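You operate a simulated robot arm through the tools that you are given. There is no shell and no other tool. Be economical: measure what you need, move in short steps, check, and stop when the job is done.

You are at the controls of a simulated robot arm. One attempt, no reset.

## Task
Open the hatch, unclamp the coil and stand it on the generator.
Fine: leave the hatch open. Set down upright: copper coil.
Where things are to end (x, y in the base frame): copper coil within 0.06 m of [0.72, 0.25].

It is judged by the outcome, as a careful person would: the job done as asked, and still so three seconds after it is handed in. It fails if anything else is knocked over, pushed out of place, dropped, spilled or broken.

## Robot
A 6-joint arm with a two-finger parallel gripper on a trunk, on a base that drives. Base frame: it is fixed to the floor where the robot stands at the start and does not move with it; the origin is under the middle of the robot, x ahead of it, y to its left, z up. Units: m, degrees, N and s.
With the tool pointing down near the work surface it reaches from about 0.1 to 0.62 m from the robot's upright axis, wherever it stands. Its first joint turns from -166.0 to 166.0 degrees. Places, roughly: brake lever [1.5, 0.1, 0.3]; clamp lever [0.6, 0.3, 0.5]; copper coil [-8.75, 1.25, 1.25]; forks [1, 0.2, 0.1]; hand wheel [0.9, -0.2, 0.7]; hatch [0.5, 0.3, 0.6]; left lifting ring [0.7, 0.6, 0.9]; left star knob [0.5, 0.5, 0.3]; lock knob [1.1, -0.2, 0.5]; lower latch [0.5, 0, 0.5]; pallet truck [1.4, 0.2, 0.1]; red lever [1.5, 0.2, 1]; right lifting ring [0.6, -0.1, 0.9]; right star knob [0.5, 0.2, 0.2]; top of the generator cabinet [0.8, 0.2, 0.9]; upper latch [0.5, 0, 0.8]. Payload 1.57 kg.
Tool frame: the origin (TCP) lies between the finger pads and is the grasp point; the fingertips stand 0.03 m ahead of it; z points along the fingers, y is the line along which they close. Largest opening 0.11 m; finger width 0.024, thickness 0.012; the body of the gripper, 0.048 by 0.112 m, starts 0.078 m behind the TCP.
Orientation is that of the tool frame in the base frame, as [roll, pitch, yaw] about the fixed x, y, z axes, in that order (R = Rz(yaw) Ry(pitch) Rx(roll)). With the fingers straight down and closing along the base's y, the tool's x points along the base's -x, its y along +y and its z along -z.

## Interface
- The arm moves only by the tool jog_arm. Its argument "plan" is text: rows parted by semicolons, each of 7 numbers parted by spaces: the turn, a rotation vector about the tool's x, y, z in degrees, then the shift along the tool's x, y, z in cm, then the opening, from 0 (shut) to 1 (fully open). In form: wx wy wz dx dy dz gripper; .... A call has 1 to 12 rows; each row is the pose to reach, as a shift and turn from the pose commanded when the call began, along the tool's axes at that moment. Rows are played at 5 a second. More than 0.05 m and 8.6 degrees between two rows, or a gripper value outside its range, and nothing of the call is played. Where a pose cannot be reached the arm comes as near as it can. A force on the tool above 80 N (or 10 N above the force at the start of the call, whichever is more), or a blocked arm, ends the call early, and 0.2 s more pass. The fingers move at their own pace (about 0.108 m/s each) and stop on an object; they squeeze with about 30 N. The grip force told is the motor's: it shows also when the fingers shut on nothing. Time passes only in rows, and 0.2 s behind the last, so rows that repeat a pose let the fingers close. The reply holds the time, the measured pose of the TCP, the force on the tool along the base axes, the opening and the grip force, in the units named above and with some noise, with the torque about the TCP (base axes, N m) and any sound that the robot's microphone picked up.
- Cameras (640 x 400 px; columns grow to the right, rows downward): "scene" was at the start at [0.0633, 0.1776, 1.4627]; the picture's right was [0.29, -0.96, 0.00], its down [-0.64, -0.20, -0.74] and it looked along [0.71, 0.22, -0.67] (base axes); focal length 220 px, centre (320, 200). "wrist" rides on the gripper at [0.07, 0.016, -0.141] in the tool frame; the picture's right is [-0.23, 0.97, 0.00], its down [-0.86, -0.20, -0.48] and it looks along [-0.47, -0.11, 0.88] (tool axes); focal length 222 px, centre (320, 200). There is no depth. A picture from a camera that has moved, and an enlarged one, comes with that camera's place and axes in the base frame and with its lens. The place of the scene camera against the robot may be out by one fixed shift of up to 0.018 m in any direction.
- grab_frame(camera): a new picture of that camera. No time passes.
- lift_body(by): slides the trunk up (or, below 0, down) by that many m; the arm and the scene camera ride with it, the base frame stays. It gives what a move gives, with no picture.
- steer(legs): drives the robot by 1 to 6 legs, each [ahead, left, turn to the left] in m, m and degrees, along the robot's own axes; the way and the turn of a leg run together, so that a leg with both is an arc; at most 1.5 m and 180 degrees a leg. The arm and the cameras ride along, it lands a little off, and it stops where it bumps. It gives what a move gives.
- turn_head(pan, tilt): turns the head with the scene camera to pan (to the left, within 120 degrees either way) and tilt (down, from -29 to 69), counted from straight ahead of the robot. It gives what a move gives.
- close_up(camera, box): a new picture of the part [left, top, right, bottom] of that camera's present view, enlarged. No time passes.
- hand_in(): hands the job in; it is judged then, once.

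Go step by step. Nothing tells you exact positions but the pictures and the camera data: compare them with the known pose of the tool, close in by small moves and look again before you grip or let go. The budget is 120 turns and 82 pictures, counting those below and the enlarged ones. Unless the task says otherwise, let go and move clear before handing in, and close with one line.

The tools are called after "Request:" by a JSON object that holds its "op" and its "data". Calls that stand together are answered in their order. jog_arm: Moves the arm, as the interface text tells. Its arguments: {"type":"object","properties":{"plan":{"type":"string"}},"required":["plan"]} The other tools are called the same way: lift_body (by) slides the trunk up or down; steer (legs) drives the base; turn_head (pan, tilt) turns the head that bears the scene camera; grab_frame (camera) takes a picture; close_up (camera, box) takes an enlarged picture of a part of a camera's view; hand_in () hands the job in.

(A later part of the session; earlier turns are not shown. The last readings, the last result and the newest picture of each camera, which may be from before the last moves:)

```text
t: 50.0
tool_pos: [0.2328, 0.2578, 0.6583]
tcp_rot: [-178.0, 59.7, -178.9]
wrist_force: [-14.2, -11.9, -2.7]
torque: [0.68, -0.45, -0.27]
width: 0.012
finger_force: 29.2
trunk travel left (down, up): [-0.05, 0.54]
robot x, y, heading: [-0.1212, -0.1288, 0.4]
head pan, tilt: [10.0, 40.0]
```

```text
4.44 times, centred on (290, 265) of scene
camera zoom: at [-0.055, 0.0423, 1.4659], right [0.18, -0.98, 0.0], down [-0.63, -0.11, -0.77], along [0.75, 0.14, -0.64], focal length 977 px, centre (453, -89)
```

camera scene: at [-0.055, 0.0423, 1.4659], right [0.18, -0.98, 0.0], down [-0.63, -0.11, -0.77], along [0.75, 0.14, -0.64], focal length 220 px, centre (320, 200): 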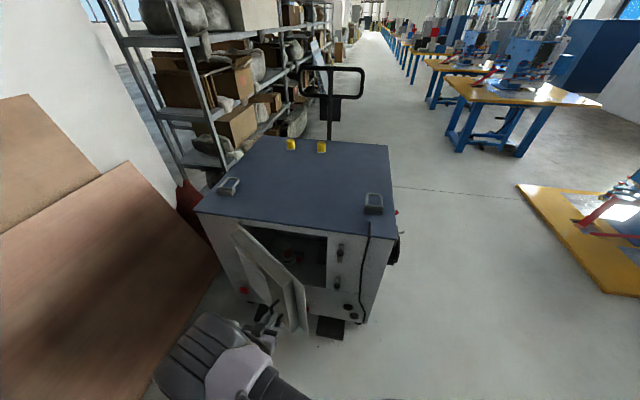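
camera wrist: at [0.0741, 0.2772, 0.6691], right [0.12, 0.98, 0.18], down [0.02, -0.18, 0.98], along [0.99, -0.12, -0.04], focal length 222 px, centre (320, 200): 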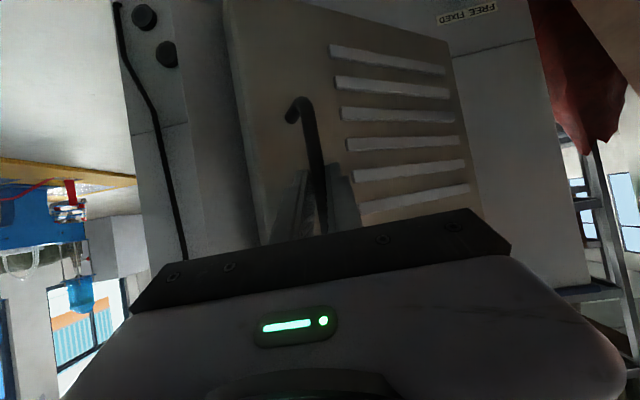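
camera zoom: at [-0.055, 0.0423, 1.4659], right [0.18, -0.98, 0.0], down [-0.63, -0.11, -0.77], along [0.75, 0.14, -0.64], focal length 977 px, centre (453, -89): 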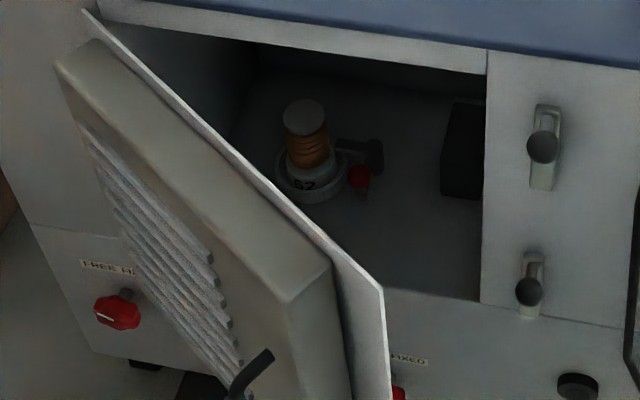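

The coil stands inside on a socket with a red clamp lever at its right. I swing the hatch further to about 85°.

Request:
{"op": "jog_arm", "data": {"plan": "0 0 0 0.6 1.5 -1 0; 0 0 0 1.12 3.13 -1.95 0; 0 0 0 1.6 4.8 -2.75 0; 0 0 0 2 6.53 -3.46 0; 0 0 0 2.35 8.3 -4.05 0; 0 0 0 2.64 10.13 -4.57 0; 0 0 0 2.84 12 -4.9 0; 0 0 0 3 13.9 -5.2 0; 0 0 0 3.09 15.8 -5.33 0; 0 0 0 3.13 17.7 -5.4 0; 0 0 0 3.07 19.6 -5.3 0; 0 0 0 2.98 21.5 -5.15 0"}}

Request:
{"op": "grab_frame", "data": {"camera": "scene"}}

```text
t: 52.6
tool_pos: [0.1725, 0.4722, 0.6557]
tcp_rot: [-178.3, 59.8, -179.0]
wrist_force: [-19.1, -0.4, 7.4]
torque: [0.82, -0.35, -0.07]
width: 0.0121
finger_force: 28.8
trunk travel left (down, up): [-0.05, 0.54]
robot x, y, heading: [-0.1178, -0.123, -0.0]
head pan, tilt: [10.0, 40.0]
```

```text
45 pictures are left
camera scene: at [-0.0555, 0.0428, 1.4658], right [0.18, -0.98, 0.0], down [-0.63, -0.11, -0.77], along [0.75, 0.14, -0.64], focal length 220 px, centre (320, 200)
```

scene: 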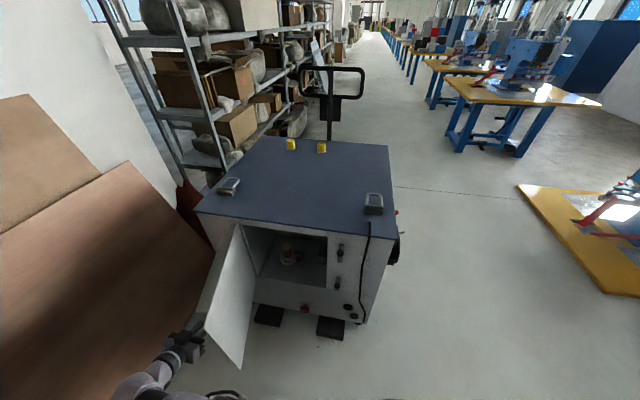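

Hatch is open about 85°. I release with a small opening and drive straight back to clear the handle.

Request:
{"op": "jog_arm", "data": {"plan": "0 0 0 0 0 0 0.3; 0 0 0 0 0 0 0.3"}}

Request:
{"op": "steer", "data": {"legs": [[-0.16, 0, 0]]}}

Request:
{"op": "grab_frame", "data": {"camera": "scene"}}

```text
t: 53.2
tool_pos: [0.1736, 0.4712, 0.6555]
tcp_rot: [-178.2, 59.8, -178.9]
wrist_force: [0.3, 0.0, -0.8]
torque: [-0.03, 0.0, -0.01]
width: 0.033
finger_force: 0.1
trunk travel left (down, up): [-0.05, 0.54]
robot x, y, heading: [-0.1194, -0.1263, -0.0]
head pan, tilt: [10.0, 40.0]
```

```text
t: 54.6
tool_pos: [0.0192, 0.4703, 0.6547]
tcp_rot: [-178.3, 59.6, -179.3]
wrist_force: [-0.5, -0.8, -0.4]
torque: [0.01, 0.03, 0.0]
width: 0.0329
finger_force: 0.1
trunk travel left (down, up): [-0.05, 0.54]
robot x, y, heading: [-0.2763, -0.1234, -0.2]
head pan, tilt: [10.0, 40.0]
```

```text
44 pictures are left
camera scene: at [-0.2112, 0.043, 1.4657], right [0.17, -0.99, 0.0], down [-0.63, -0.11, -0.77], along [0.75, 0.13, -0.64], focal length 220 px, centre (320, 200)
```

scene: 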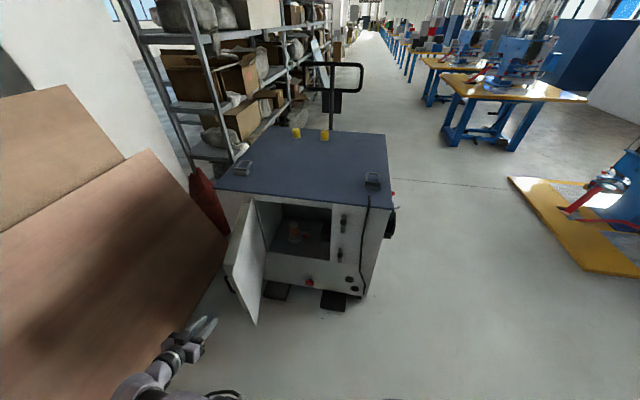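

Clear. I zoom on the opening with the coil.

Request:
{"op": "close_up", "data": {"camera": "scene", "box": [220, 180, 380, 280]}}

Request:
{"op": "jog_arm", "data": {"plan": "0 0 0 0 -4 0 1; 0 0 0 0 -8 0 1; 0 0 0 0 -12 0 1; 0 0 0 0 -16 0 1; 0 0 0 0 -20 0 1; 0 0 0 0 -20 0 1"}}

Request:
{"op": "grab_frame", "data": {"camera": "wrist"}}

```text
4.00 times, centred on (300, 230) of scene
camera zoom: at [-0.2112, 0.043, 1.4657], right [0.17, -0.99, 0.0], down [-0.63, -0.11, -0.77], along [0.75, 0.13, -0.64], focal length 879 px, centre (400, 80)
```

zoom: 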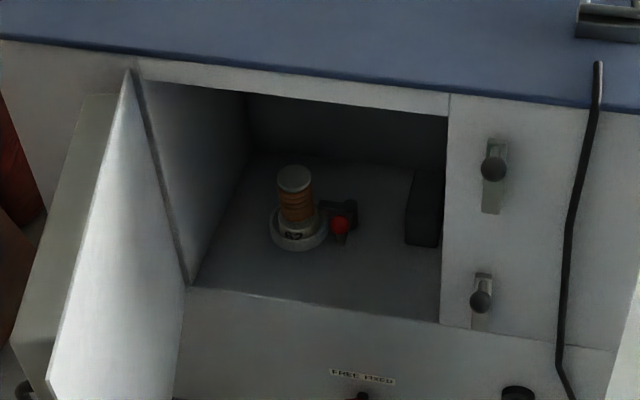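

```text
t: 56.0
tool_pos: [0.019, 0.2689, 0.6553]
tcp_rot: [-178.4, 59.6, -179.5]
wrist_force: [0.7, 0.3, 0.6]
torque: [-0.01, -0.02, -0.02]
width: 0.1101
finger_force: 0.1
trunk travel left (down, up): [-0.05, 0.54]
robot x, y, heading: [-0.2789, -0.1257, 0.1]
head pan, tilt: [10.0, 40.0]
```

```text
42 pictures are left
camera wrist: at [-0.1384, 0.2884, 0.6668], right [0.13, 0.97, 0.18], down [0.02, -0.19, 0.98], along [0.99, -0.12, -0.04], focal length 222 px, centre (320, 200)
```

wrist: 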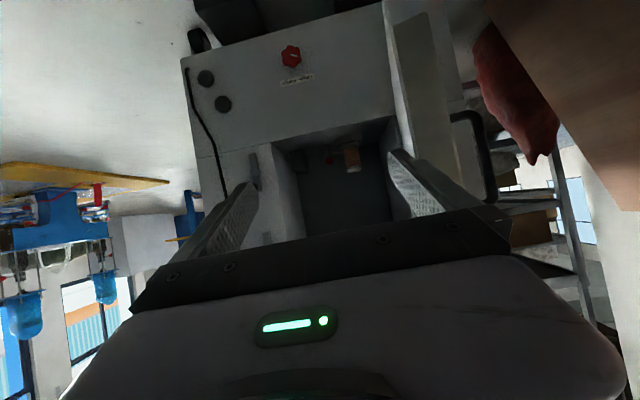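

Request:
{"op": "close_up", "data": {"camera": "wrist", "box": [240, 100, 440, 250]}}

Request:
{"op": "close_up", "data": {"camera": "scene", "box": [270, 205, 330, 250]}}

```text
2.67 times, centred on (340, 175) of wrist
camera zoom: at [-0.1384, 0.2884, 0.6668], right [0.13, 0.97, 0.18], down [0.02, -0.19, 0.98], along [0.99, -0.12, -0.04], focal length 592 px, centre (267, 267)
```

zoom: 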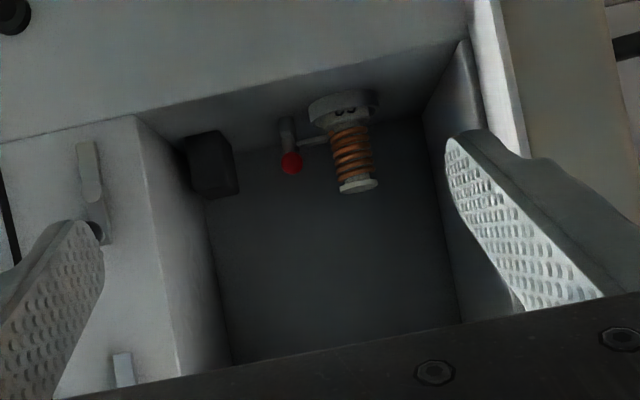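

```text
8.89 times, centred on (300, 228) of scene
camera zoom: at [-0.2112, 0.0429, 1.4657], right [0.17, -0.99, 0.0], down [-0.63, -0.11, -0.77], along [0.75, 0.13, -0.64], focal length 1953 px, centre (498, -44)
```

zoom: 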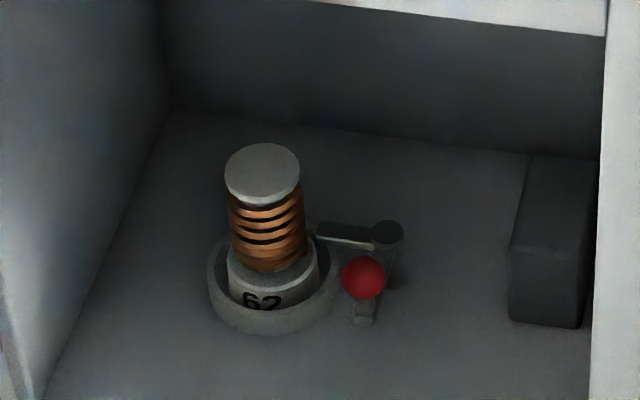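

Coil: cap at about (0.616, 0.325, 0.557). Red clamp ball near (0.572, 0.255, 0.52). I need a closer look at the clamp.

Request:
{"op": "close_up", "data": {"camera": "scene", "box": [290, 222, 320, 242]}}

Request:
{"op": "close_up", "data": {"camera": "wrist", "box": [305, 120, 395, 180]}}

```text
16.00 times, centred on (305, 232) of scene
camera zoom: at [-0.2112, 0.0429, 1.4657], right [0.17, -0.99, 0.0], down [-0.63, -0.11, -0.77], along [0.75, 0.13, -0.64], focal length 3516 px, centre (560, -312)
```

zoom: 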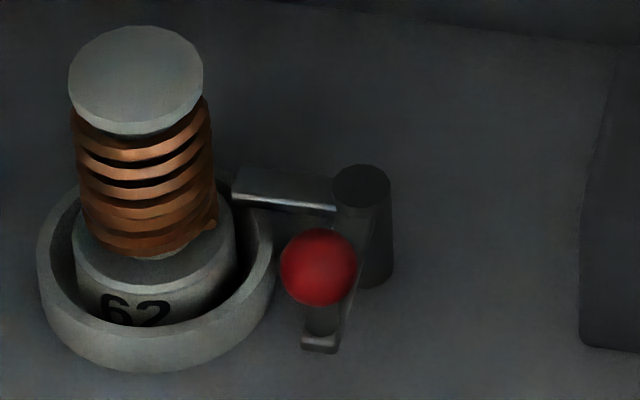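

```text
6.67 times, centred on (350, 150) of wrist
camera zoom: at [-0.1384, 0.2884, 0.6668], right [0.13, 0.97, 0.18], down [0.02, -0.19, 0.98], along [0.99, -0.12, -0.04], focal length 1481 px, centre (120, 533)
```

zoom: 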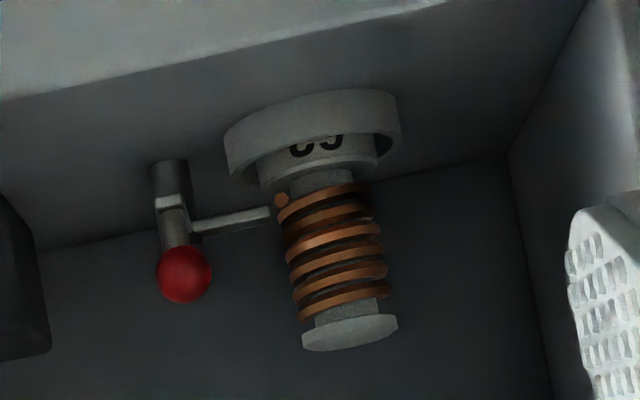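

The clamp is a lever on a vertical post: bar onto the coil base, red ball on the front arm; the ball must swing to the right (-y). I position the robot before the opening.

Request:
{"op": "jog_arm", "data": {"plan": "0 0 0 0 -4 0 0.35; 0 0 0 0 -8 0 0.35; 0 0 0 0 -12 0 0.35; 0 0 0 0 -14 0 0.35"}}

Request:
{"op": "steer", "data": {"legs": [[0, 0.125, 0], [0.26, 0, 0]]}}

Request:
{"op": "grab_frame", "data": {"camera": "wrist"}}

Request:
{"op": "grab_frame", "data": {"camera": "scene"}}

```text
t: 57.0
tool_pos: [0.0298, 0.1593, 0.6657]
tcp_rot: [-176.5, 59.8, -178.1]
wrist_force: [-0.3, -0.8, 0.5]
torque: [-0.02, 0.0, 0.0]
width: 0.0385
finger_force: 0.0
out of reach, approached as far as the arm can: row 3, 4
trunk travel left (down, up): [-0.05, 0.54]
robot x, y, heading: [-0.2817, -0.1222, -0.1]
head pan, tilt: [10.0, 40.0]
```

```text
t: 59.7
tool_pos: [0.2841, 0.2904, 0.666]
tcp_rot: [-176.5, 59.8, -177.7]
wrist_force: [0.1, 0.0, 0.3]
torque: [0.02, 0.0, 0.01]
width: 0.0385
finger_force: 0.0
trunk travel left (down, up): [-0.05, 0.54]
robot x, y, heading: [-0.0223, 0.0053, -0.0]
head pan, tilt: [10.0, 40.0]
```

```text
37 pictures are left
camera wrist: at [0.1264, 0.309, 0.6767], right [0.13, 0.98, 0.17], down [0.01, -0.17, 0.99], along [0.99, -0.12, -0.03], focal length 222 px, centre (320, 200)
```

wrist: 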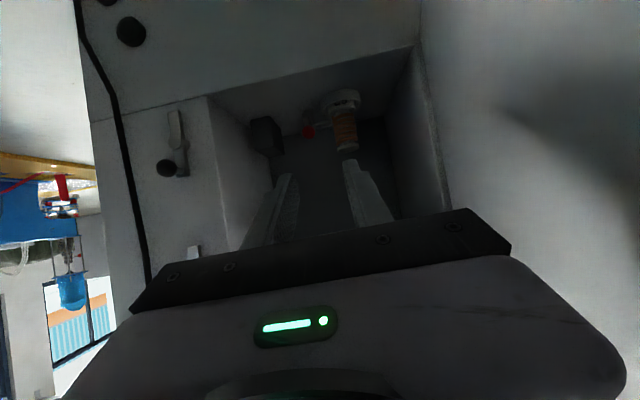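

```text
36 pictures are left
camera scene: at [0.044, 0.1714, 1.4657], right [0.18, -0.98, 0.0], down [-0.63, -0.11, -0.77], along [0.75, 0.14, -0.64], focal length 220 px, centre (320, 200)
```

scene: 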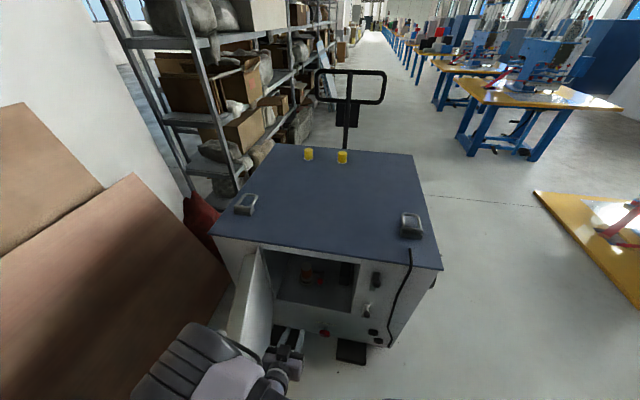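

The forearm may come close to the open hatch. I turn the head to check that clearance.

Request:
{"op": "turn_head", "data": {"pan": 35, "tilt": 62}}

Request:
{"op": "grab_frame", "data": {"camera": "scene"}}

```text
t: 60.6
tool_pos: [0.2845, 0.29, 0.6671]
tcp_rot: [-176.4, 59.8, -177.7]
wrist_force: [0.1, 0.2, 0.1]
torque: [0.04, 0.02, 0.02]
width: 0.0385
finger_force: 0.2
trunk travel left (down, up): [-0.05, 0.54]
robot x, y, heading: [-0.0233, 0.0041, 0.0]
head pan, tilt: [35.0, 62.0]
```

```text
35 pictures are left
camera scene: at [0.0129, 0.1934, 1.4367], right [0.58, -0.82, 0.0], down [-0.72, -0.51, -0.47], along [0.38, 0.27, -0.88], focal length 220 px, centre (320, 200)
```

scene: 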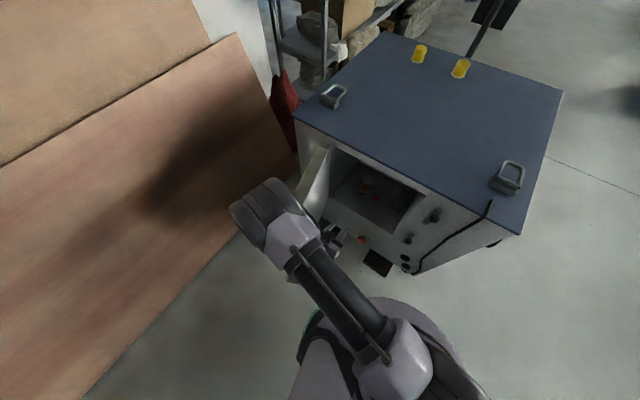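

The hatch stands at only ~75° and the wrist housing sticks out left. I back off 7 cm and push the hatch's inner face further left with the side of the gripper.

Request:
{"op": "steer", "data": {"legs": [[-0.08, 0, 0]]}}

Request:
{"op": "jog_arm", "data": {"plan": "0 0 0 0 3 0 0.1; 0 0 0 0 6 0 0.1; 0 0 0 0 8 0 0.1; 0 0 0 0 10 0 0.1; 0 0 0 0 12 0 0.1; 0 0 0 0 14 0 0.1; 0 0 0 0 16 0 0.1; 0 0 0 0 18 0 0.1; 0 0 0 0 20 0 0.1; 0 0 0 0 22 0 0.1; 0 0 0 0 24 0 0.1"}}

Request:
{"op": "grab_frame", "data": {"camera": "scene"}}

```text
t: 61.7
tool_pos: [0.205, 0.2904, 0.666]
tcp_rot: [-176.6, 59.8, -177.6]
wrist_force: [-0.3, -0.8, -0.2]
torque: [0.03, -0.02, -0.05]
width: 0.0386
finger_force: 0.2
trunk travel left (down, up): [-0.05, 0.54]
robot x, y, heading: [-0.1032, 0.0047, 0.3]
head pan, tilt: [35.0, 62.0]
```

```text
t: 63.9
tool_pos: [0.2059, 0.4904, 0.6567]
tcp_rot: [-175.1, 59.8, -178.1]
wrist_force: [-16.5, -42.4, 16.9]
torque: [3.32, -0.15, 3.22]
width: 0.0111
finger_force: 0.0
trunk travel left (down, up): [-0.05, 0.54]
robot x, y, heading: [-0.1021, 0.0047, 0.2]
head pan, tilt: [35.0, 62.0]
stopped in row 11: the force on the tool passed its limit at 115 N (the readings are from after the stop); the commanded pose is now the measured one
```

```text
34 pictures are left
camera scene: at [-0.0705, 0.1855, 1.4377], right [0.58, -0.82, 0.0], down [-0.72, -0.51, -0.47], along [0.39, 0.27, -0.88], focal length 220 px, centre (320, 200)
```

scene: 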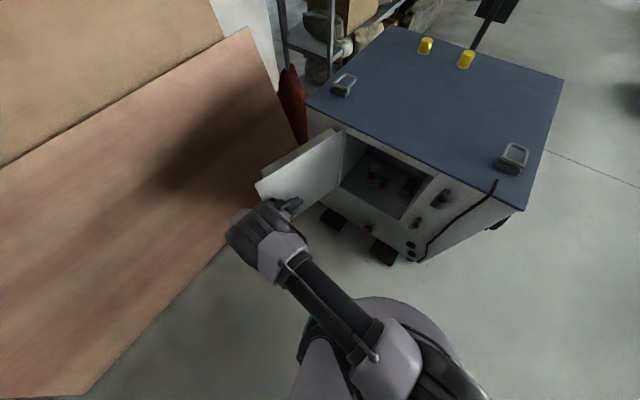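

Hatch now at ~105°. I move the arm back to the right and drive to the opening again.

Request:
{"op": "jog_arm", "data": {"plan": "0 0 0 0 -4 0 0.1; 0 0 0 0 -8 0 0.2; 0 0 0 0 -12 0 0.35; 0 0 0 0 -16 0 0.35; 0 0 0 0 -20 0 0.35"}}

Request:
{"op": "grab_frame", "data": {"camera": "scene"}}

```text
t: 65.1
tool_pos: [0.1987, 0.2951, 0.6621]
tcp_rot: [-175.0, 59.6, -177.6]
wrist_force: [0.1, 0.9, 0.2]
torque: [0.01, 0.01, 0.03]
width: 0.0383
finger_force: 0.2
trunk travel left (down, up): [-0.05, 0.54]
robot x, y, heading: [-0.1013, 0.0064, 0.5]
head pan, tilt: [35.0, 62.0]
```

```text
33 pictures are left
camera scene: at [-0.0674, 0.192, 1.4366], right [0.58, -0.82, 0.0], down [-0.72, -0.51, -0.47], along [0.38, 0.27, -0.88], focal length 220 px, centre (320, 200)
```

scene: 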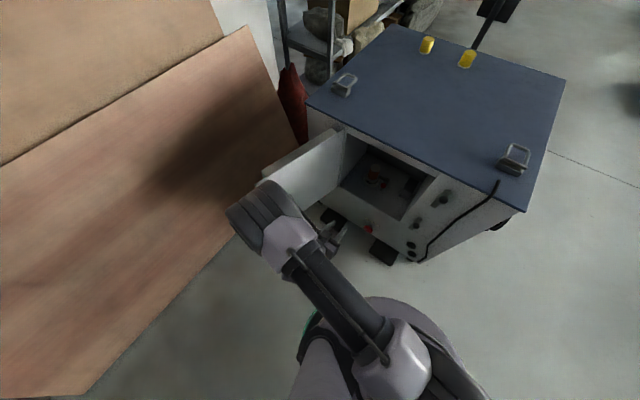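

The hatch stays. I turn the robot ~20° left from a position further right, so the wrist housing keeps clear of the hatch.

Request:
{"op": "steer", "data": {"legs": [[0, -0.195, 0], [0, 0, 20], [0.169, -0.0616, 0]]}}

Request:
{"op": "grab_frame", "data": {"camera": "wrist"}}

```text
t: 68.9
tool_pos: [0.2588, 0.1895, 0.6627]
tcp_rot: [-175.0, 59.8, -157.5]
wrist_force: [0.6, 1.1, -1.2]
torque: [0.01, 0.04, 0.0]
width: 0.0385
finger_force: 0.0
trunk travel left (down, up): [-0.05, 0.54]
robot x, y, heading: [0.0768, -0.1881, 20.5]
head pan, tilt: [35.0, 62.0]
```

```text
32 pictures are left
camera wrist: at [0.1031, 0.1564, 0.673], right [-0.2, 0.97, 0.15], down [0.06, -0.14, 0.99], along [0.98, 0.2, -0.03], focal length 222 px, centre (320, 200)
```

wrist: 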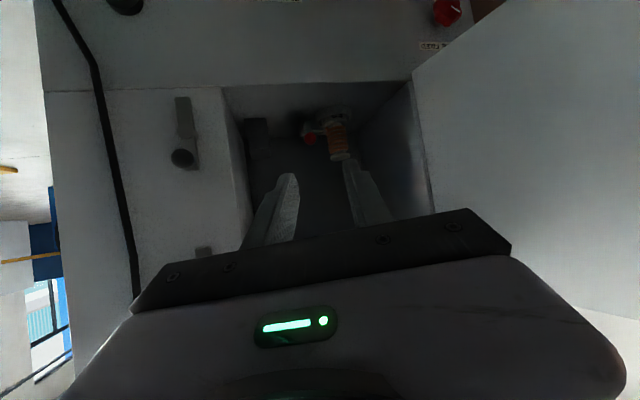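

Request:
{"op": "close_up", "data": {"camera": "wrist", "box": [240, 90, 400, 190]}}

```text
4.00 times, centred on (320, 140) of wrist
camera zoom: at [0.1031, 0.1564, 0.673], right [-0.2, 0.97, 0.15], down [0.06, -0.14, 0.99], along [0.98, 0.2, -0.03], focal length 888 px, centre (320, 440)
```

zoom: 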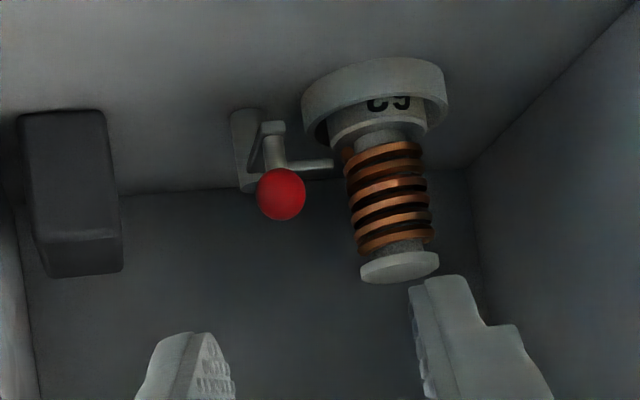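

Refined: red ball (0.591, 0.255, 0.517), coil axis (0.623, 0.328), cap at z≈0.557. I move in, stopping ~5 cm short for a look.

Request:
{"op": "jog_arm", "data": {"plan": "0 0 0 -2 -1.7 3 0.35; 0 0 0 -4.1 -3.5 6 0.35; 0 0 0 -4.1 -3.5 10.5 0.35; 0 0 0 -4.1 -3.5 15 0.35; 0 0 0 -4.1 -3.5 19.5 0.35; 0 0 0 -4.1 -3.5 24 0.35; 0 0 0 -4.1 -3.5 27 0.35; 0 0 0 -4.1 -3.5 30 0.35; 0 0 0 -4.1 -3.5 30 0.35"}}

Request:
{"op": "grab_frame", "data": {"camera": "wrist"}}

Request:
{"op": "grab_frame", "data": {"camera": "scene"}}

```text
t: 70.9
tool_pos: [0.5359, 0.239, 0.5503]
tcp_rot: [-174.8, 59.8, -157.4]
wrist_force: [0.2, 0.8, -0.3]
torque: [-0.02, 0.05, -0.01]
width: 0.0384
finger_force: 0.0
trunk travel left (down, up): [-0.05, 0.54]
robot x, y, heading: [0.0751, -0.1889, 20.3]
head pan, tilt: [35.0, 62.0]
```

```text
30 pictures are left
camera wrist: at [0.3805, 0.2053, 0.5601], right [-0.2, 0.97, 0.15], down [0.06, -0.14, 0.99], along [0.98, 0.21, -0.03], focal length 222 px, centre (320, 200)
```

wrist: 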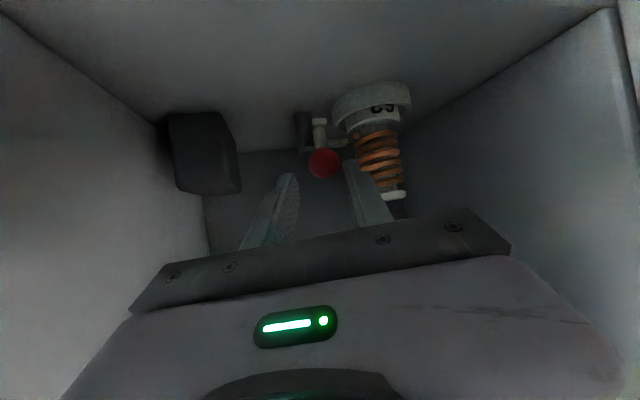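

```text
29 pictures are left
camera scene: at [0.048, -0.0005, 1.4367], right [0.82, -0.57, 0.0], down [-0.5, -0.73, -0.47], along [0.27, 0.39, -0.88], focal length 220 px, centre (320, 200)
```

scene: 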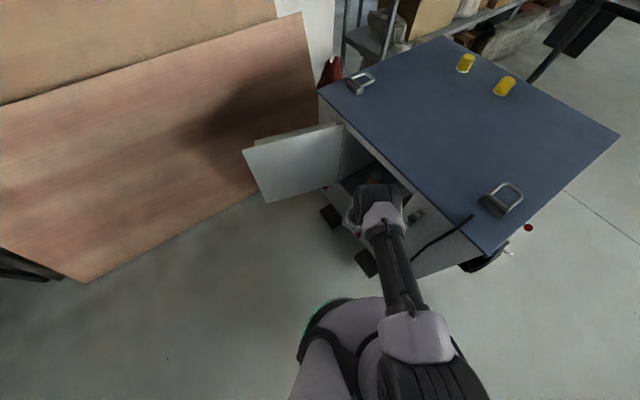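

Clear all round. In 5 cm more, then grip the ball.

Request:
{"op": "jog_arm", "data": {"plan": "0 0 0 0 0.1 2.5 0.35; 0 0 0 0 0.2 5 0.35; 0 0 0 0 0.2 5 0.25; 0 0 0 0 0.2 5 0.1; 0 0 0 0 0.2 5 0.1; 0 0 0 0 0.2 5 0.1"}}

Request:
{"op": "close_up", "data": {"camera": "wrist", "box": [240, 60, 440, 210]}}

```text
t: 72.3
tool_pos: [0.5793, 0.2502, 0.5244]
tcp_rot: [-174.9, 59.7, -157.5]
wrist_force: [-2.3, 2.7, 0.4]
torque: [0.04, -0.06, 0.11]
width: 0.0279
finger_force: 29.7
trunk travel left (down, up): [-0.05, 0.54]
robot x, y, heading: [0.0763, -0.1884, 20.2]
head pan, tilt: [35.0, 62.0]
```

```text
2.67 times, centred on (340, 135) of wrist
camera zoom: at [0.4232, 0.2192, 0.5341], right [-0.2, 0.97, 0.15], down [0.06, -0.14, 0.99], along [0.98, 0.21, -0.03], focal length 592 px, centre (267, 373)
```

zoom: 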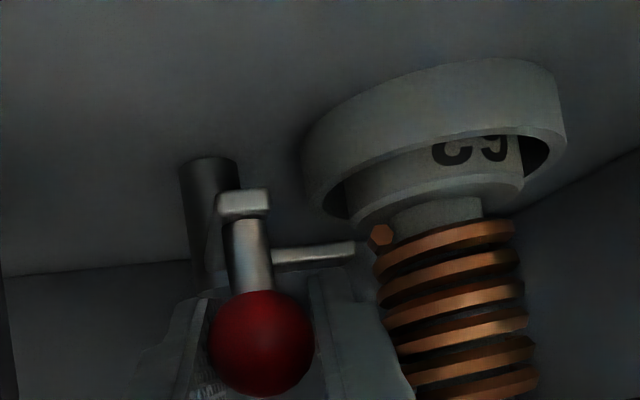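

Ball gripped. I swing it to the right by ~30° first.

Request:
{"op": "jog_arm", "data": {"plan": "0 0 0 0.14 -0.6 -0.2 0.1; 0 0 0 0.28 -1.22 -0.38 0.1; 0 0 0 0.36 -1.9 -0.44 0.1; 0 0 0 0.4 -2.52 -0.46 0.1"}}

Request:
{"op": "close_up", "data": {"camera": "wrist", "box": [240, 60, 440, 210]}}

```text
t: 73.3
tool_pos: [0.5801, 0.2278, 0.523]
tcp_rot: [-175.1, 59.7, -157.5]
wrist_force: [8.1, 6.4, -0.3]
torque: [0.04, -0.2, 0.14]
width: 0.0276
finger_force: 30.0
trunk travel left (down, up): [-0.05, 0.54]
robot x, y, heading: [0.0739, -0.1896, 20.2]
head pan, tilt: [35.0, 62.0]
```

```text
2.67 times, centred on (340, 135) of wrist
camera zoom: at [0.4247, 0.1949, 0.534], right [-0.2, 0.97, 0.15], down [0.06, -0.14, 0.99], along [0.98, 0.21, -0.03], focal length 592 px, centre (267, 373)
```

zoom: 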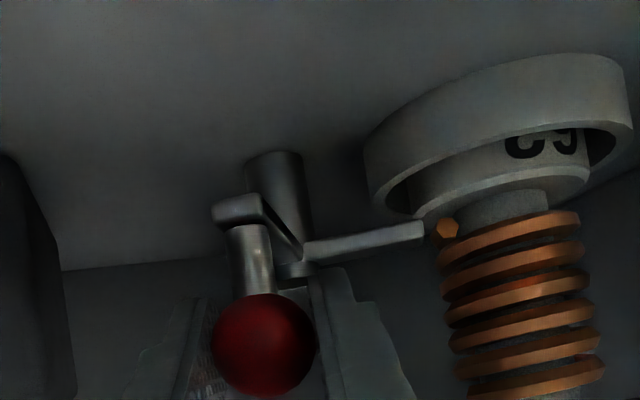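

It swings freely. I continue to ~85°.

Request:
{"op": "jog_arm", "data": {"plan": "0 0 0 0 -0.65 0.08 0.1; 0 0 0 -0.06 -1.29 0.22 0.1; 0 0 0 -0.16 -1.9 0.43 0.1; 0 0 0 -0.28 -2.47 0.7 0.1; 0 0 0 -0.46 -3 1.05 0.1; 0 0 0 -0.66 -3.47 1.44 0.1; 0 0 0 -0.95 -3.95 1.95 0.1"}}

Request:
{"op": "grab_frame", "data": {"camera": "wrist"}}

```text
t: 74.9
tool_pos: [0.6124, 0.1962, 0.525]
tcp_rot: [-174.9, 59.7, -157.4]
wrist_force: [-4.4, 3.5, 0.0]
torque: [0.03, 0.15, 0.25]
width: 0.028
finger_force: 30.0
trunk travel left (down, up): [-0.05, 0.54]
robot x, y, heading: [0.0744, -0.1871, 20.3]
head pan, tilt: [35.0, 62.0]
```

```text
26 pictures are left
camera wrist: at [0.4565, 0.1638, 0.5341], right [-0.2, 0.97, 0.15], down [0.06, -0.14, 0.99], along [0.98, 0.21, -0.03], focal length 222 px, centre (320, 200)
```

wrist: 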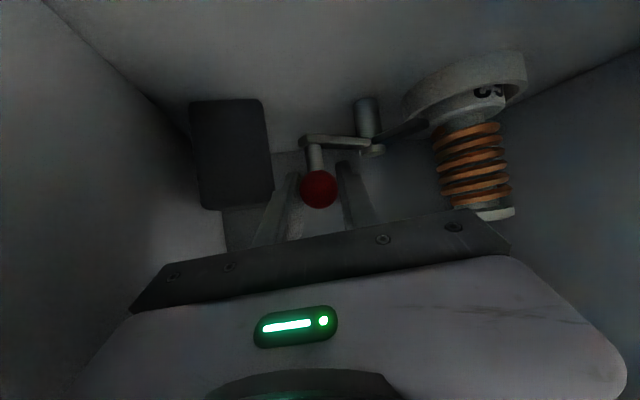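

Request:
{"op": "close_up", "data": {"camera": "wrist", "box": [290, 40, 530, 220]}}

```text
2.22 times, centred on (410, 130) of wrist
camera zoom: at [0.4565, 0.1638, 0.5341], right [-0.2, 0.97, 0.15], down [0.06, -0.14, 0.99], along [0.98, 0.21, -0.03], focal length 494 px, centre (120, 356)
```

zoom: 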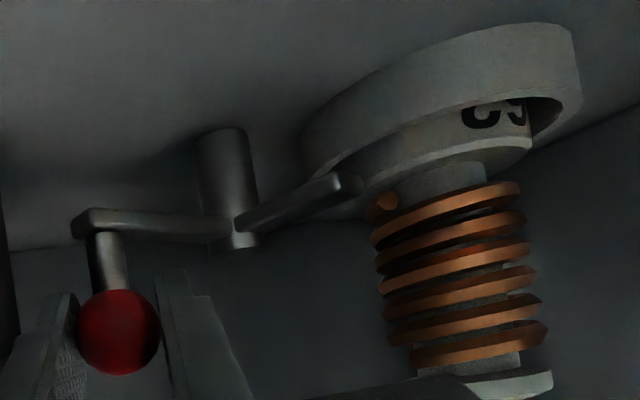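

The clamp is swung away from the coil. I release the ball, back off, and move over to face the coil.

Request:
{"op": "jog_arm", "data": {"plan": "0 0 0 0 0 0 0.4; 0 0 0 0 0 -4 0.4; 0 0 0 0 0 -8 0.4; 0 0 1 -1 4 -7 0.6; 0 0 2 -2 8 -6 0.6; 0 0 2.9 -3 12.3 -5 0.6; 0 0 2.9 -3 12.3 -5 0.6"}}

Request:
{"op": "grab_frame", "data": {"camera": "wrist"}}

Request:
{"op": "grab_frame", "data": {"camera": "scene"}}

```text
t: 76.5
tool_pos: [0.5469, 0.3086, 0.568]
tcp_rot: [-180.0, 59.8, -163.2]
wrist_force: [1.1, 0.0, -0.5]
torque: [-0.03, 0.01, 0.0]
width: 0.0662
finger_force: 0.0
trunk travel left (down, up): [-0.05, 0.54]
robot x, y, heading: [0.0773, -0.1945, 20.4]
head pan, tilt: [35.0, 62.0]
```

```text
24 pictures are left
camera wrist: at [0.3912, 0.2799, 0.579], right [-0.17, 0.97, 0.2], down [0.07, -0.19, 0.98], along [0.98, 0.18, -0.04], focal length 222 px, centre (320, 200)
```

wrist: 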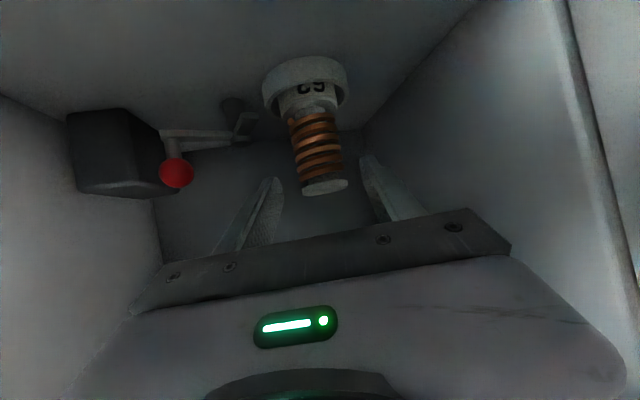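

```text
23 pictures are left
camera scene: at [0.0478, -0.0004, 1.4366], right [0.82, -0.57, 0.0], down [-0.5, -0.73, -0.47], along [0.27, 0.39, -0.88], focal length 220 px, centre (320, 200)
```

scene: 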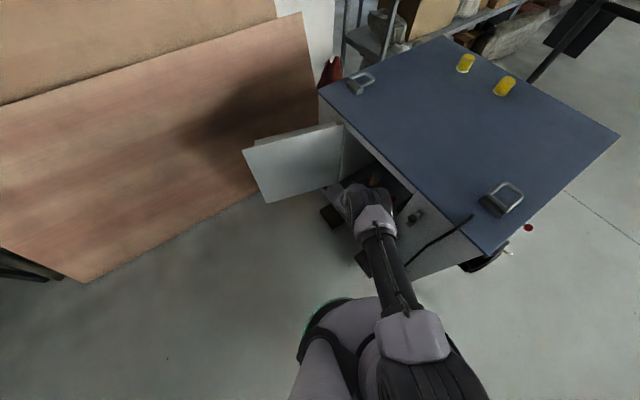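

Clear view: coil axis (0.623, 0.330), windings z 0.48–0.54. I move in around it and grip.

Request:
{"op": "jog_arm", "data": {"plan": "0 0 0 0 0 3 0.6; 0 0 0 0.1 -0.1 6 0.6; 0 0 0 0.2 -0.1 9.2 0.6; 0 0 0 0.2 -0.1 9.2 0.6"}}

Request:
{"op": "close_up", "data": {"camera": "wrist", "box": [220, 40, 440, 220]}}

```text
t: 77.5
tool_pos: [0.5953, 0.3222, 0.5365]
tcp_rot: [-180.0, 59.9, -163.2]
wrist_force: [-0.9, -0.6, -0.7]
torque: [0.0, -0.01, -0.03]
width: 0.0659
finger_force: 0.1
out of reach, approached as far as the arm can: row 3, 4
trunk travel left (down, up): [-0.05, 0.54]
robot x, y, heading: [0.0756, -0.1889, 19.8]
head pan, tilt: [35.0, 62.0]
```

```text
2.22 times, centred on (330, 130) of wrist
camera zoom: at [0.4392, 0.2931, 0.548], right [-0.17, 0.97, 0.2], down [0.07, -0.19, 0.98], along [0.98, 0.18, -0.04], focal length 494 px, centre (298, 356)
```

zoom: 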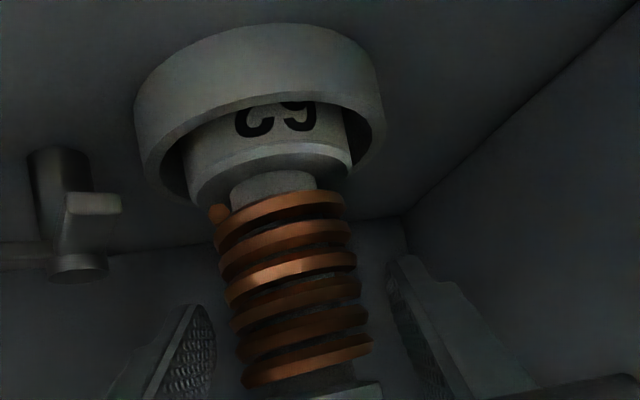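

Arm reach ends 3 cm short. I drive the base 3 cm ahead, along the tool's direction.

Request:
{"op": "steer", "data": {"legs": [[0.032, -0.001, 0]]}}

Request:
{"op": "close_up", "data": {"camera": "wrist", "box": [220, 40, 440, 220]}}

```text
t: 78.3
tool_pos: [0.6264, 0.3328, 0.5368]
tcp_rot: [180.0, 59.8, -163.3]
wrist_force: [0.0, 0.0, 0.8]
torque: [-0.01, -0.02, 0.0]
width: 0.0659
finger_force: 0.1
trunk travel left (down, up): [-0.05, 0.54]
robot x, y, heading: [0.1039, -0.1816, 20.3]
head pan, tilt: [35.0, 62.0]
```

```text
2.22 times, centred on (330, 130) of wrist
camera zoom: at [0.47, 0.3031, 0.5481], right [-0.17, 0.97, 0.2], down [0.07, -0.19, 0.98], along [0.98, 0.18, -0.04], focal length 494 px, centre (298, 356)
```

zoom: 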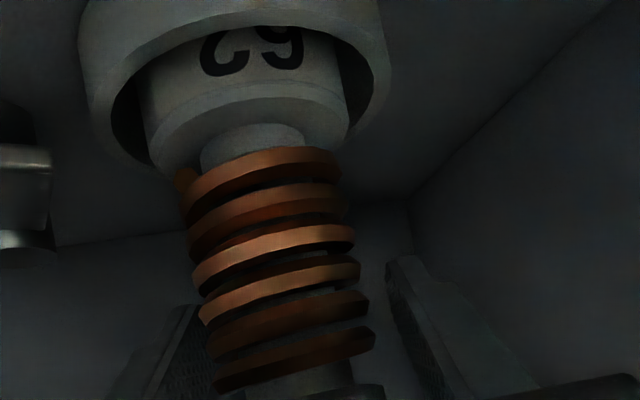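

The coil stands between the fingers. I lower 1.3 cm and close.

Request:
{"op": "jog_arm", "data": {"plan": "0 0 0 0.7 -0.2 0.2 0.6; 0 0 0 1.3 -0.3 0.35 0.6; 0 0 0 1.3 -0.3 0.35 0.45; 0 0 0 1.3 -0.3 0.35 0.3; 0 0 0 1.3 -0.3 0.35 0.15; 0 0 0 1.3 -0.3 0.35 0.15; 0 0 0 1.3 -0.3 0.35 0.15"}}

Request:
{"op": "grab_frame", "data": {"camera": "wrist"}}

```text
t: 79.9
tool_pos: [0.6219, 0.3265, 0.5278]
tcp_rot: [179.8, 59.9, -163.2]
wrist_force: [3.4, 15.5, 8.9]
torque: [0.75, -0.18, -0.07]
width: 0.0492
finger_force: 30.2
out of reach, approached as far as the arm can: row 2, 3, 4, 5, 6, 7
trunk travel left (down, up): [-0.05, 0.54]
robot x, y, heading: [0.1025, -0.1768, 20.2]
head pan, tilt: [35.0, 62.0]
```

```text
20 pictures are left
camera wrist: at [0.4655, 0.2971, 0.5381], right [-0.17, 0.96, 0.2], down [0.07, -0.19, 0.98], along [0.98, 0.18, -0.04], focal length 222 px, centre (320, 200)
```

wrist: 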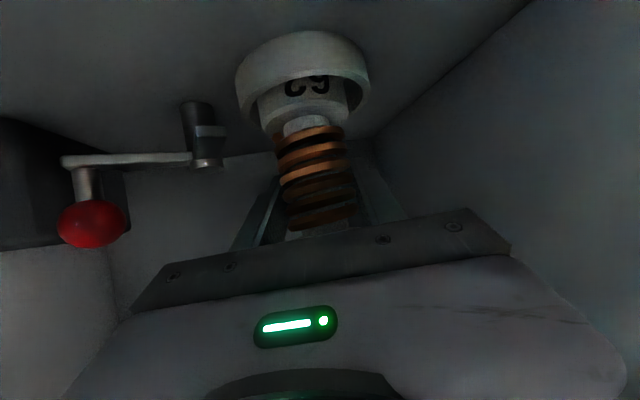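

Gripped at 0.049 (on the cap/upper windings). I lift gently 3 cm.

Request:
{"op": "jog_arm", "data": {"plan": "0 0 0 -0.43 0 -0.25 0.15; 0 0 0 -0.87 0 -0.5 0.15; 0 0 0 -1.7 0 -1 0.15; 0 0 0 -2.6 0 -1.5 0.15; 0 0 0 -4.3 0 -2.5 0.15"}}

Request:
{"op": "grab_frame", "data": {"camera": "wrist"}}

```text
t: 81.1
tool_pos: [0.6214, 0.3245, 0.5761]
tcp_rot: [-179.8, 59.7, -163.3]
wrist_force: [0.1, -0.9, -3.9]
torque: [0.04, -0.04, 0.01]
width: 0.0487
finger_force: 29.7
trunk travel left (down, up): [-0.05, 0.54]
robot x, y, heading: [0.1028, -0.1802, 20.2]
head pan, tilt: [35.0, 62.0]
```

```text
19 pictures are left
camera wrist: at [0.4655, 0.2964, 0.5869], right [-0.17, 0.97, 0.2], down [0.07, -0.19, 0.98], along [0.98, 0.18, -0.04], focal length 222 px, centre (320, 200)
```

wrist: 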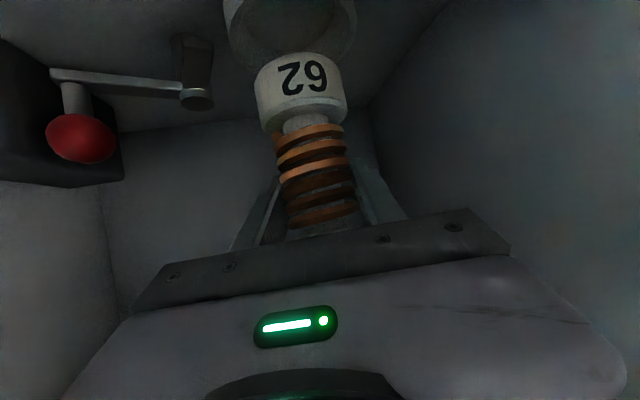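

The coil is free and held. I raise it a bit more and draw it back out of the opening.

Request:
{"op": "jog_arm", "data": {"plan": "0 0 0 -1.7 0 -1 0.15; 0 0 0 -3.46 0 -2 0.15; 0 0 0 -1.96 0 -4.6 0.15; 0 0 0 -0.2 0 -7.6 0.15; 0 0 0 1.8 0 -11 0.15; 0 0 0 3.8 0 -14.5 0.15; 0 0 0 5.8 0 -18 0.15; 0 0 0 7.8 0 -21.4 0.15; 0 0 0 9.3 0 -24 0.15; 0 0 0 10.6 0 -26.2 0.15; 0 0 0 10.6 0 -26.2 0.15"}}

Request:
{"op": "grab_frame", "data": {"camera": "scene"}}

```text
t: 83.5
tool_pos: [0.3526, 0.2467, 0.6163]
tcp_rot: [179.9, 59.8, -163.2]
wrist_force: [-0.1, 0.0, -3.8]
torque: [-0.02, 0.0, 0.0]
width: 0.0488
finger_force: 29.9
trunk travel left (down, up): [-0.05, 0.54]
robot x, y, heading: [0.1073, -0.1807, 20.2]
head pan, tilt: [35.0, 62.0]
```

```text
18 pictures are left
camera scene: at [0.0783, 0.0099, 1.4366], right [0.82, -0.57, 0.0], down [-0.5, -0.73, -0.47], along [0.27, 0.39, -0.88], focal length 220 px, centre (320, 200)
```

scene: 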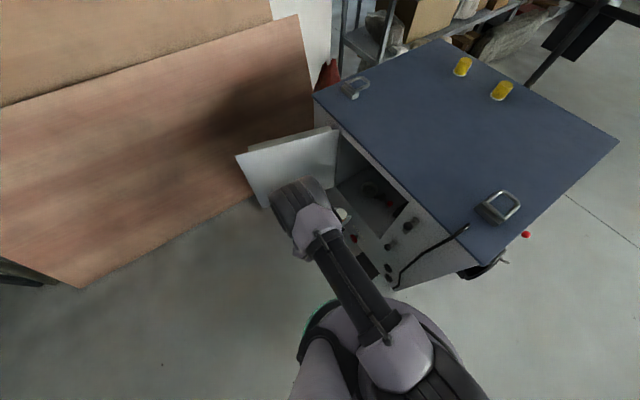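

The coil is out. I raise the trunk to bring it above the cabinet top.

Request:
{"op": "lift_body", "data": {"by": 0.43}}

Request:
{"op": "grab_frame", "data": {"camera": "wrist"}}

Request:
{"op": "grab_frame", "data": {"camera": "scene"}}

```text
refused: 0.43 is not a number from -0.4 to 0.4
```

```text
17 pictures are left
camera wrist: at [0.1965, 0.2176, 0.6275], right [-0.17, 0.97, 0.2], down [0.07, -0.19, 0.98], along [0.98, 0.18, -0.04], focal length 222 px, centre (320, 200)
```

wrist: 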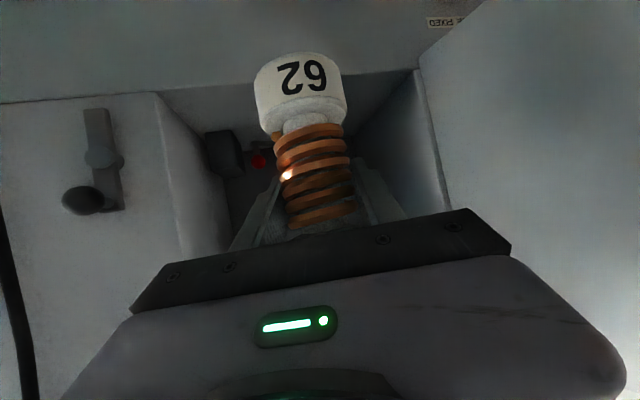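

```text
16 pictures are left
camera scene: at [0.0783, 0.0099, 1.4366], right [0.82, -0.57, 0.0], down [-0.5, -0.73, -0.47], along [0.27, 0.39, -0.88], focal length 220 px, centre (320, 200)
```

scene: 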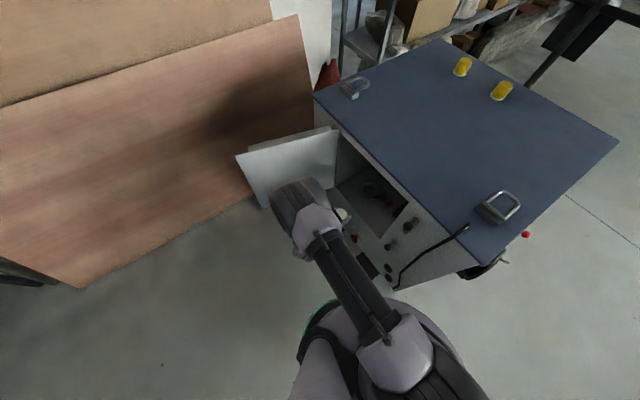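

The coil hangs upright in the grip. The lift limit is 0.4 per call, so I lift in two parts.

Request:
{"op": "lift_body", "data": {"by": 0.3}}

Request:
{"op": "lift_body", "data": {"by": 0.15}}

Request:
{"op": "grab_frame", "data": {"camera": "wrist"}}

```text
t: 86.5
tool_pos: [0.3538, 0.2476, 0.9162]
tcp_rot: [179.9, 59.8, -163.4]
wrist_force: [-0.6, 0.3, -3.5]
torque: [0.04, -0.04, 0.0]
width: 0.0489
finger_force: 30.2
trunk travel left (down, up): [-0.35, 0.24]
robot x, y, heading: [0.1029, -0.1818, 20.2]
head pan, tilt: [35.0, 62.0]
```

```text
t: 88.3
tool_pos: [0.3522, 0.2467, 1.0653]
tcp_rot: [-180.0, 59.8, -163.3]
wrist_force: [0.5, 0.1, -3.2]
torque: [0.02, -0.05, 0.03]
width: 0.0488
finger_force: 30.6
trunk travel left (down, up): [-0.5, 0.09]
robot x, y, heading: [0.1059, -0.1821, 20.2]
head pan, tilt: [35.0, 62.0]
```

```text
15 pictures are left
camera wrist: at [0.1968, 0.2178, 1.0772], right [-0.17, 0.97, 0.2], down [0.07, -0.19, 0.98], along [0.98, 0.18, -0.04], focal length 222 px, centre (320, 200)
```

wrist: 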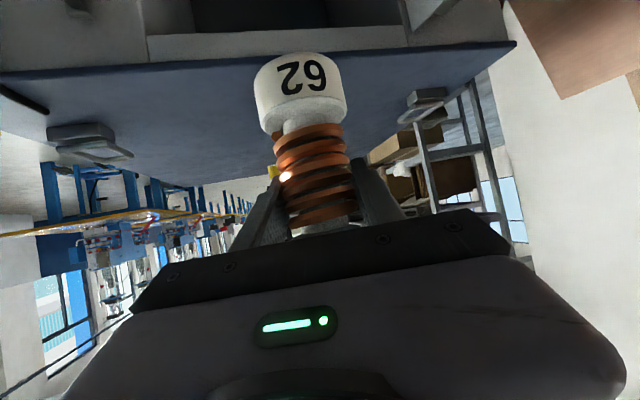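

Cabinet top at z≈0.883; coil bottom ≈0.98. I carry the coil over the top to (0.72, 0.25).

Request:
{"op": "jog_arm", "data": {"plan": "0 0 0 -1.97 -1.14 3.39 0.15; 0 0 0 -3.94 -2.29 6.78 0.15; 0 0 0 -5.9 -3.43 10.2 0.15; 0 0 0 -7.9 -4.58 13.6 0.15; 0 0 0 -9.86 -5.72 16.9 0.15; 0 0 0 -11.8 -6.87 20.3 0.15; 0 0 0 -13.8 -8 23.7 0.15; 0 0 0 -15.8 -9.16 27.1 0.15; 0 0 0 -17.75 -10.3 30.5 0.15; 0 0 0 -17.75 -10.3 30.5 0.15"}}

Request:
{"op": "grab_frame", "data": {"camera": "scene"}}

```text
t: 90.5
tool_pos: [0.7207, 0.249, 1.0671]
tcp_rot: [180.0, 59.8, -163.2]
wrist_force: [0.4, 0.2, -3.6]
torque: [0.05, -0.01, 0.04]
width: 0.0488
finger_force: 29.6
trunk travel left (down, up): [-0.5, 0.09]
robot x, y, heading: [0.1058, -0.1796, 20.2]
head pan, tilt: [35.0, 62.0]
```

```text
14 pictures are left
camera scene: at [0.0778, 0.0103, 1.8866], right [0.82, -0.57, 0.0], down [-0.5, -0.73, -0.47], along [0.27, 0.39, -0.88], focal length 220 px, centre (320, 200)
```

scene: 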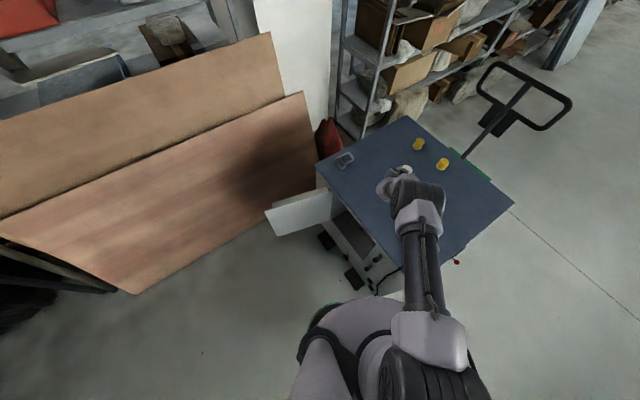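

In place above the target. I lower 8 cm and check the gap.

Request:
{"op": "lift_body", "data": {"by": -0.08}}

Request:
{"op": "grab_frame", "data": {"camera": "wrist"}}

```text
t: 91.6
tool_pos: [0.7216, 0.2497, 0.9871]
tcp_rot: [180.0, 59.8, -163.3]
wrist_force: [0.2, -0.6, -4.4]
torque: [0.01, 0.01, -0.01]
width: 0.0494
finger_force: 29.7
trunk travel left (down, up): [-0.42, 0.17]
robot x, y, heading: [0.1051, -0.1784, 20.2]
head pan, tilt: [35.0, 62.0]
```

```text
13 pictures are left
camera wrist: at [0.5649, 0.2209, 0.9987], right [-0.17, 0.97, 0.2], down [0.07, -0.19, 0.98], along [0.98, 0.18, -0.04], focal length 222 px, centre (320, 200)
```

wrist: 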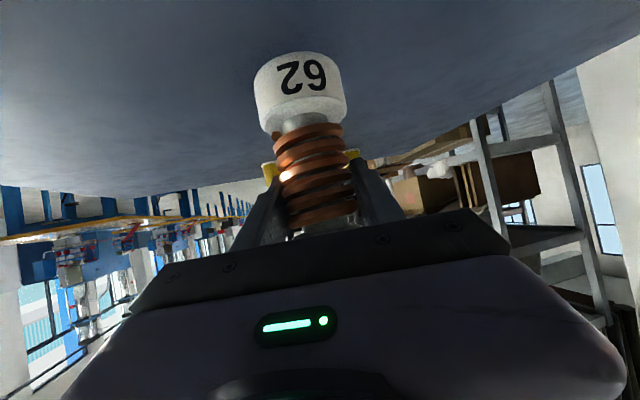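

Upright, about 2 cm to go. I lower slowly and watch the force.

Request:
{"op": "jog_arm", "data": {"plan": "0 0 0 0.35 0 0.2 0.15; 0 0 0 0.69 0 0.4 0.15; 0 0 0 1.04 0 0.6 0.15; 0 0 0 1.3 0 0.75 0.15"}}

Request:
{"op": "jog_arm", "data": {"plan": "0 0 0 0.17 0 0.1 0.15; 0 0 0 0.35 0 0.2 0.15"}}

```text
t: 92.6
tool_pos: [0.7221, 0.2496, 0.9716]
tcp_rot: [-180.0, 59.8, -163.2]
wrist_force: [-0.2, -0.7, -4.2]
torque: [-0.03, -0.08, 0.02]
width: 0.049
finger_force: 30.5
trunk travel left (down, up): [-0.42, 0.17]
robot x, y, heading: [0.105, -0.1854, 20.3]
head pan, tilt: [35.0, 62.0]
```

```text
t: 93.2
tool_pos: [0.7204, 0.2501, 0.9677]
tcp_rot: [179.9, 59.8, -163.2]
wrist_force: [-0.1, -0.3, -3.7]
torque: [-0.02, -0.03, 0.0]
width: 0.049
finger_force: 30.1
trunk travel left (down, up): [-0.42, 0.17]
robot x, y, heading: [0.1037, -0.1771, 20.0]
head pan, tilt: [35.0, 62.0]
```

Request:
{"op": "jog_arm", "data": {"plan": "0 0 0 0.17 0 0.1 0.15; 0 0 0 0.26 0 0.15 0.15"}}

Request:
{"op": "close_up", "data": {"camera": "wrist", "box": [200, 0, 440, 150]}}

```text
t: 93.8
tool_pos: [0.7202, 0.2498, 0.9647]
tcp_rot: [179.9, 59.8, -163.3]
wrist_force: [0.1, 0.5, -4.1]
torque: [0.02, -0.03, -0.01]
width: 0.0488
finger_force: 30.1
trunk travel left (down, up): [-0.42, 0.17]
robot x, y, heading: [0.1044, -0.1816, 20.5]
head pan, tilt: [35.0, 62.0]
```

```text
2.67 times, centred on (320, 75) of wrist
camera zoom: at [0.5645, 0.2211, 0.9764], right [-0.17, 0.97, 0.2], down [0.07, -0.19, 0.98], along [0.98, 0.18, -0.04], focal length 592 px, centre (320, 533)
```

zoom: 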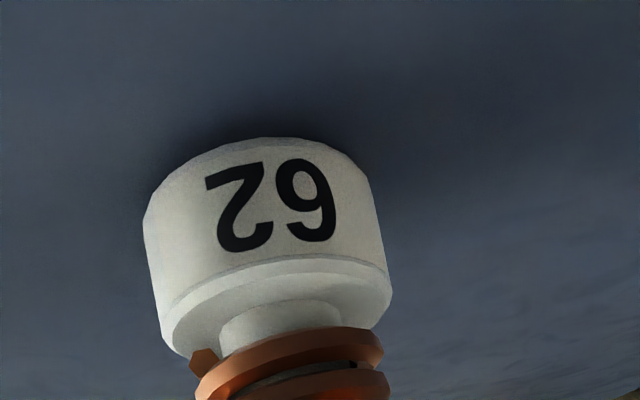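

Very close to the surface. Three more millimetres at a time.

Request:
{"op": "jog_arm", "data": {"plan": "0 0 0 0.13 0 0.08 0.15; 0 0 0 0.26 0 0.15 0.15"}}

Request:
{"op": "jog_arm", "data": {"plan": "0 0 0 0.09 0 0.05 0.15; 0 0 0 0.17 0 0.1 0.15"}}

```text
t: 94.4
tool_pos: [0.7207, 0.2486, 0.9625]
tcp_rot: [180.0, 59.8, -163.3]
wrist_force: [0.5, -0.8, -4.2]
torque: [-0.03, -0.04, 0.02]
width: 0.049
finger_force: 30.6
trunk travel left (down, up): [-0.42, 0.17]
robot x, y, heading: [0.105, -0.1831, 20.4]
head pan, tilt: [35.0, 62.0]
```

```text
t: 95.0
tool_pos: [0.7213, 0.2492, 0.9599]
tcp_rot: [179.9, 59.8, -163.3]
wrist_force: [0.0, -0.2, -3.8]
torque: [0.03, -0.04, -0.02]
width: 0.049
finger_force: 29.8
trunk travel left (down, up): [-0.42, 0.17]
robot x, y, heading: [0.1048, -0.1809, 20.1]
head pan, tilt: [35.0, 62.0]
```

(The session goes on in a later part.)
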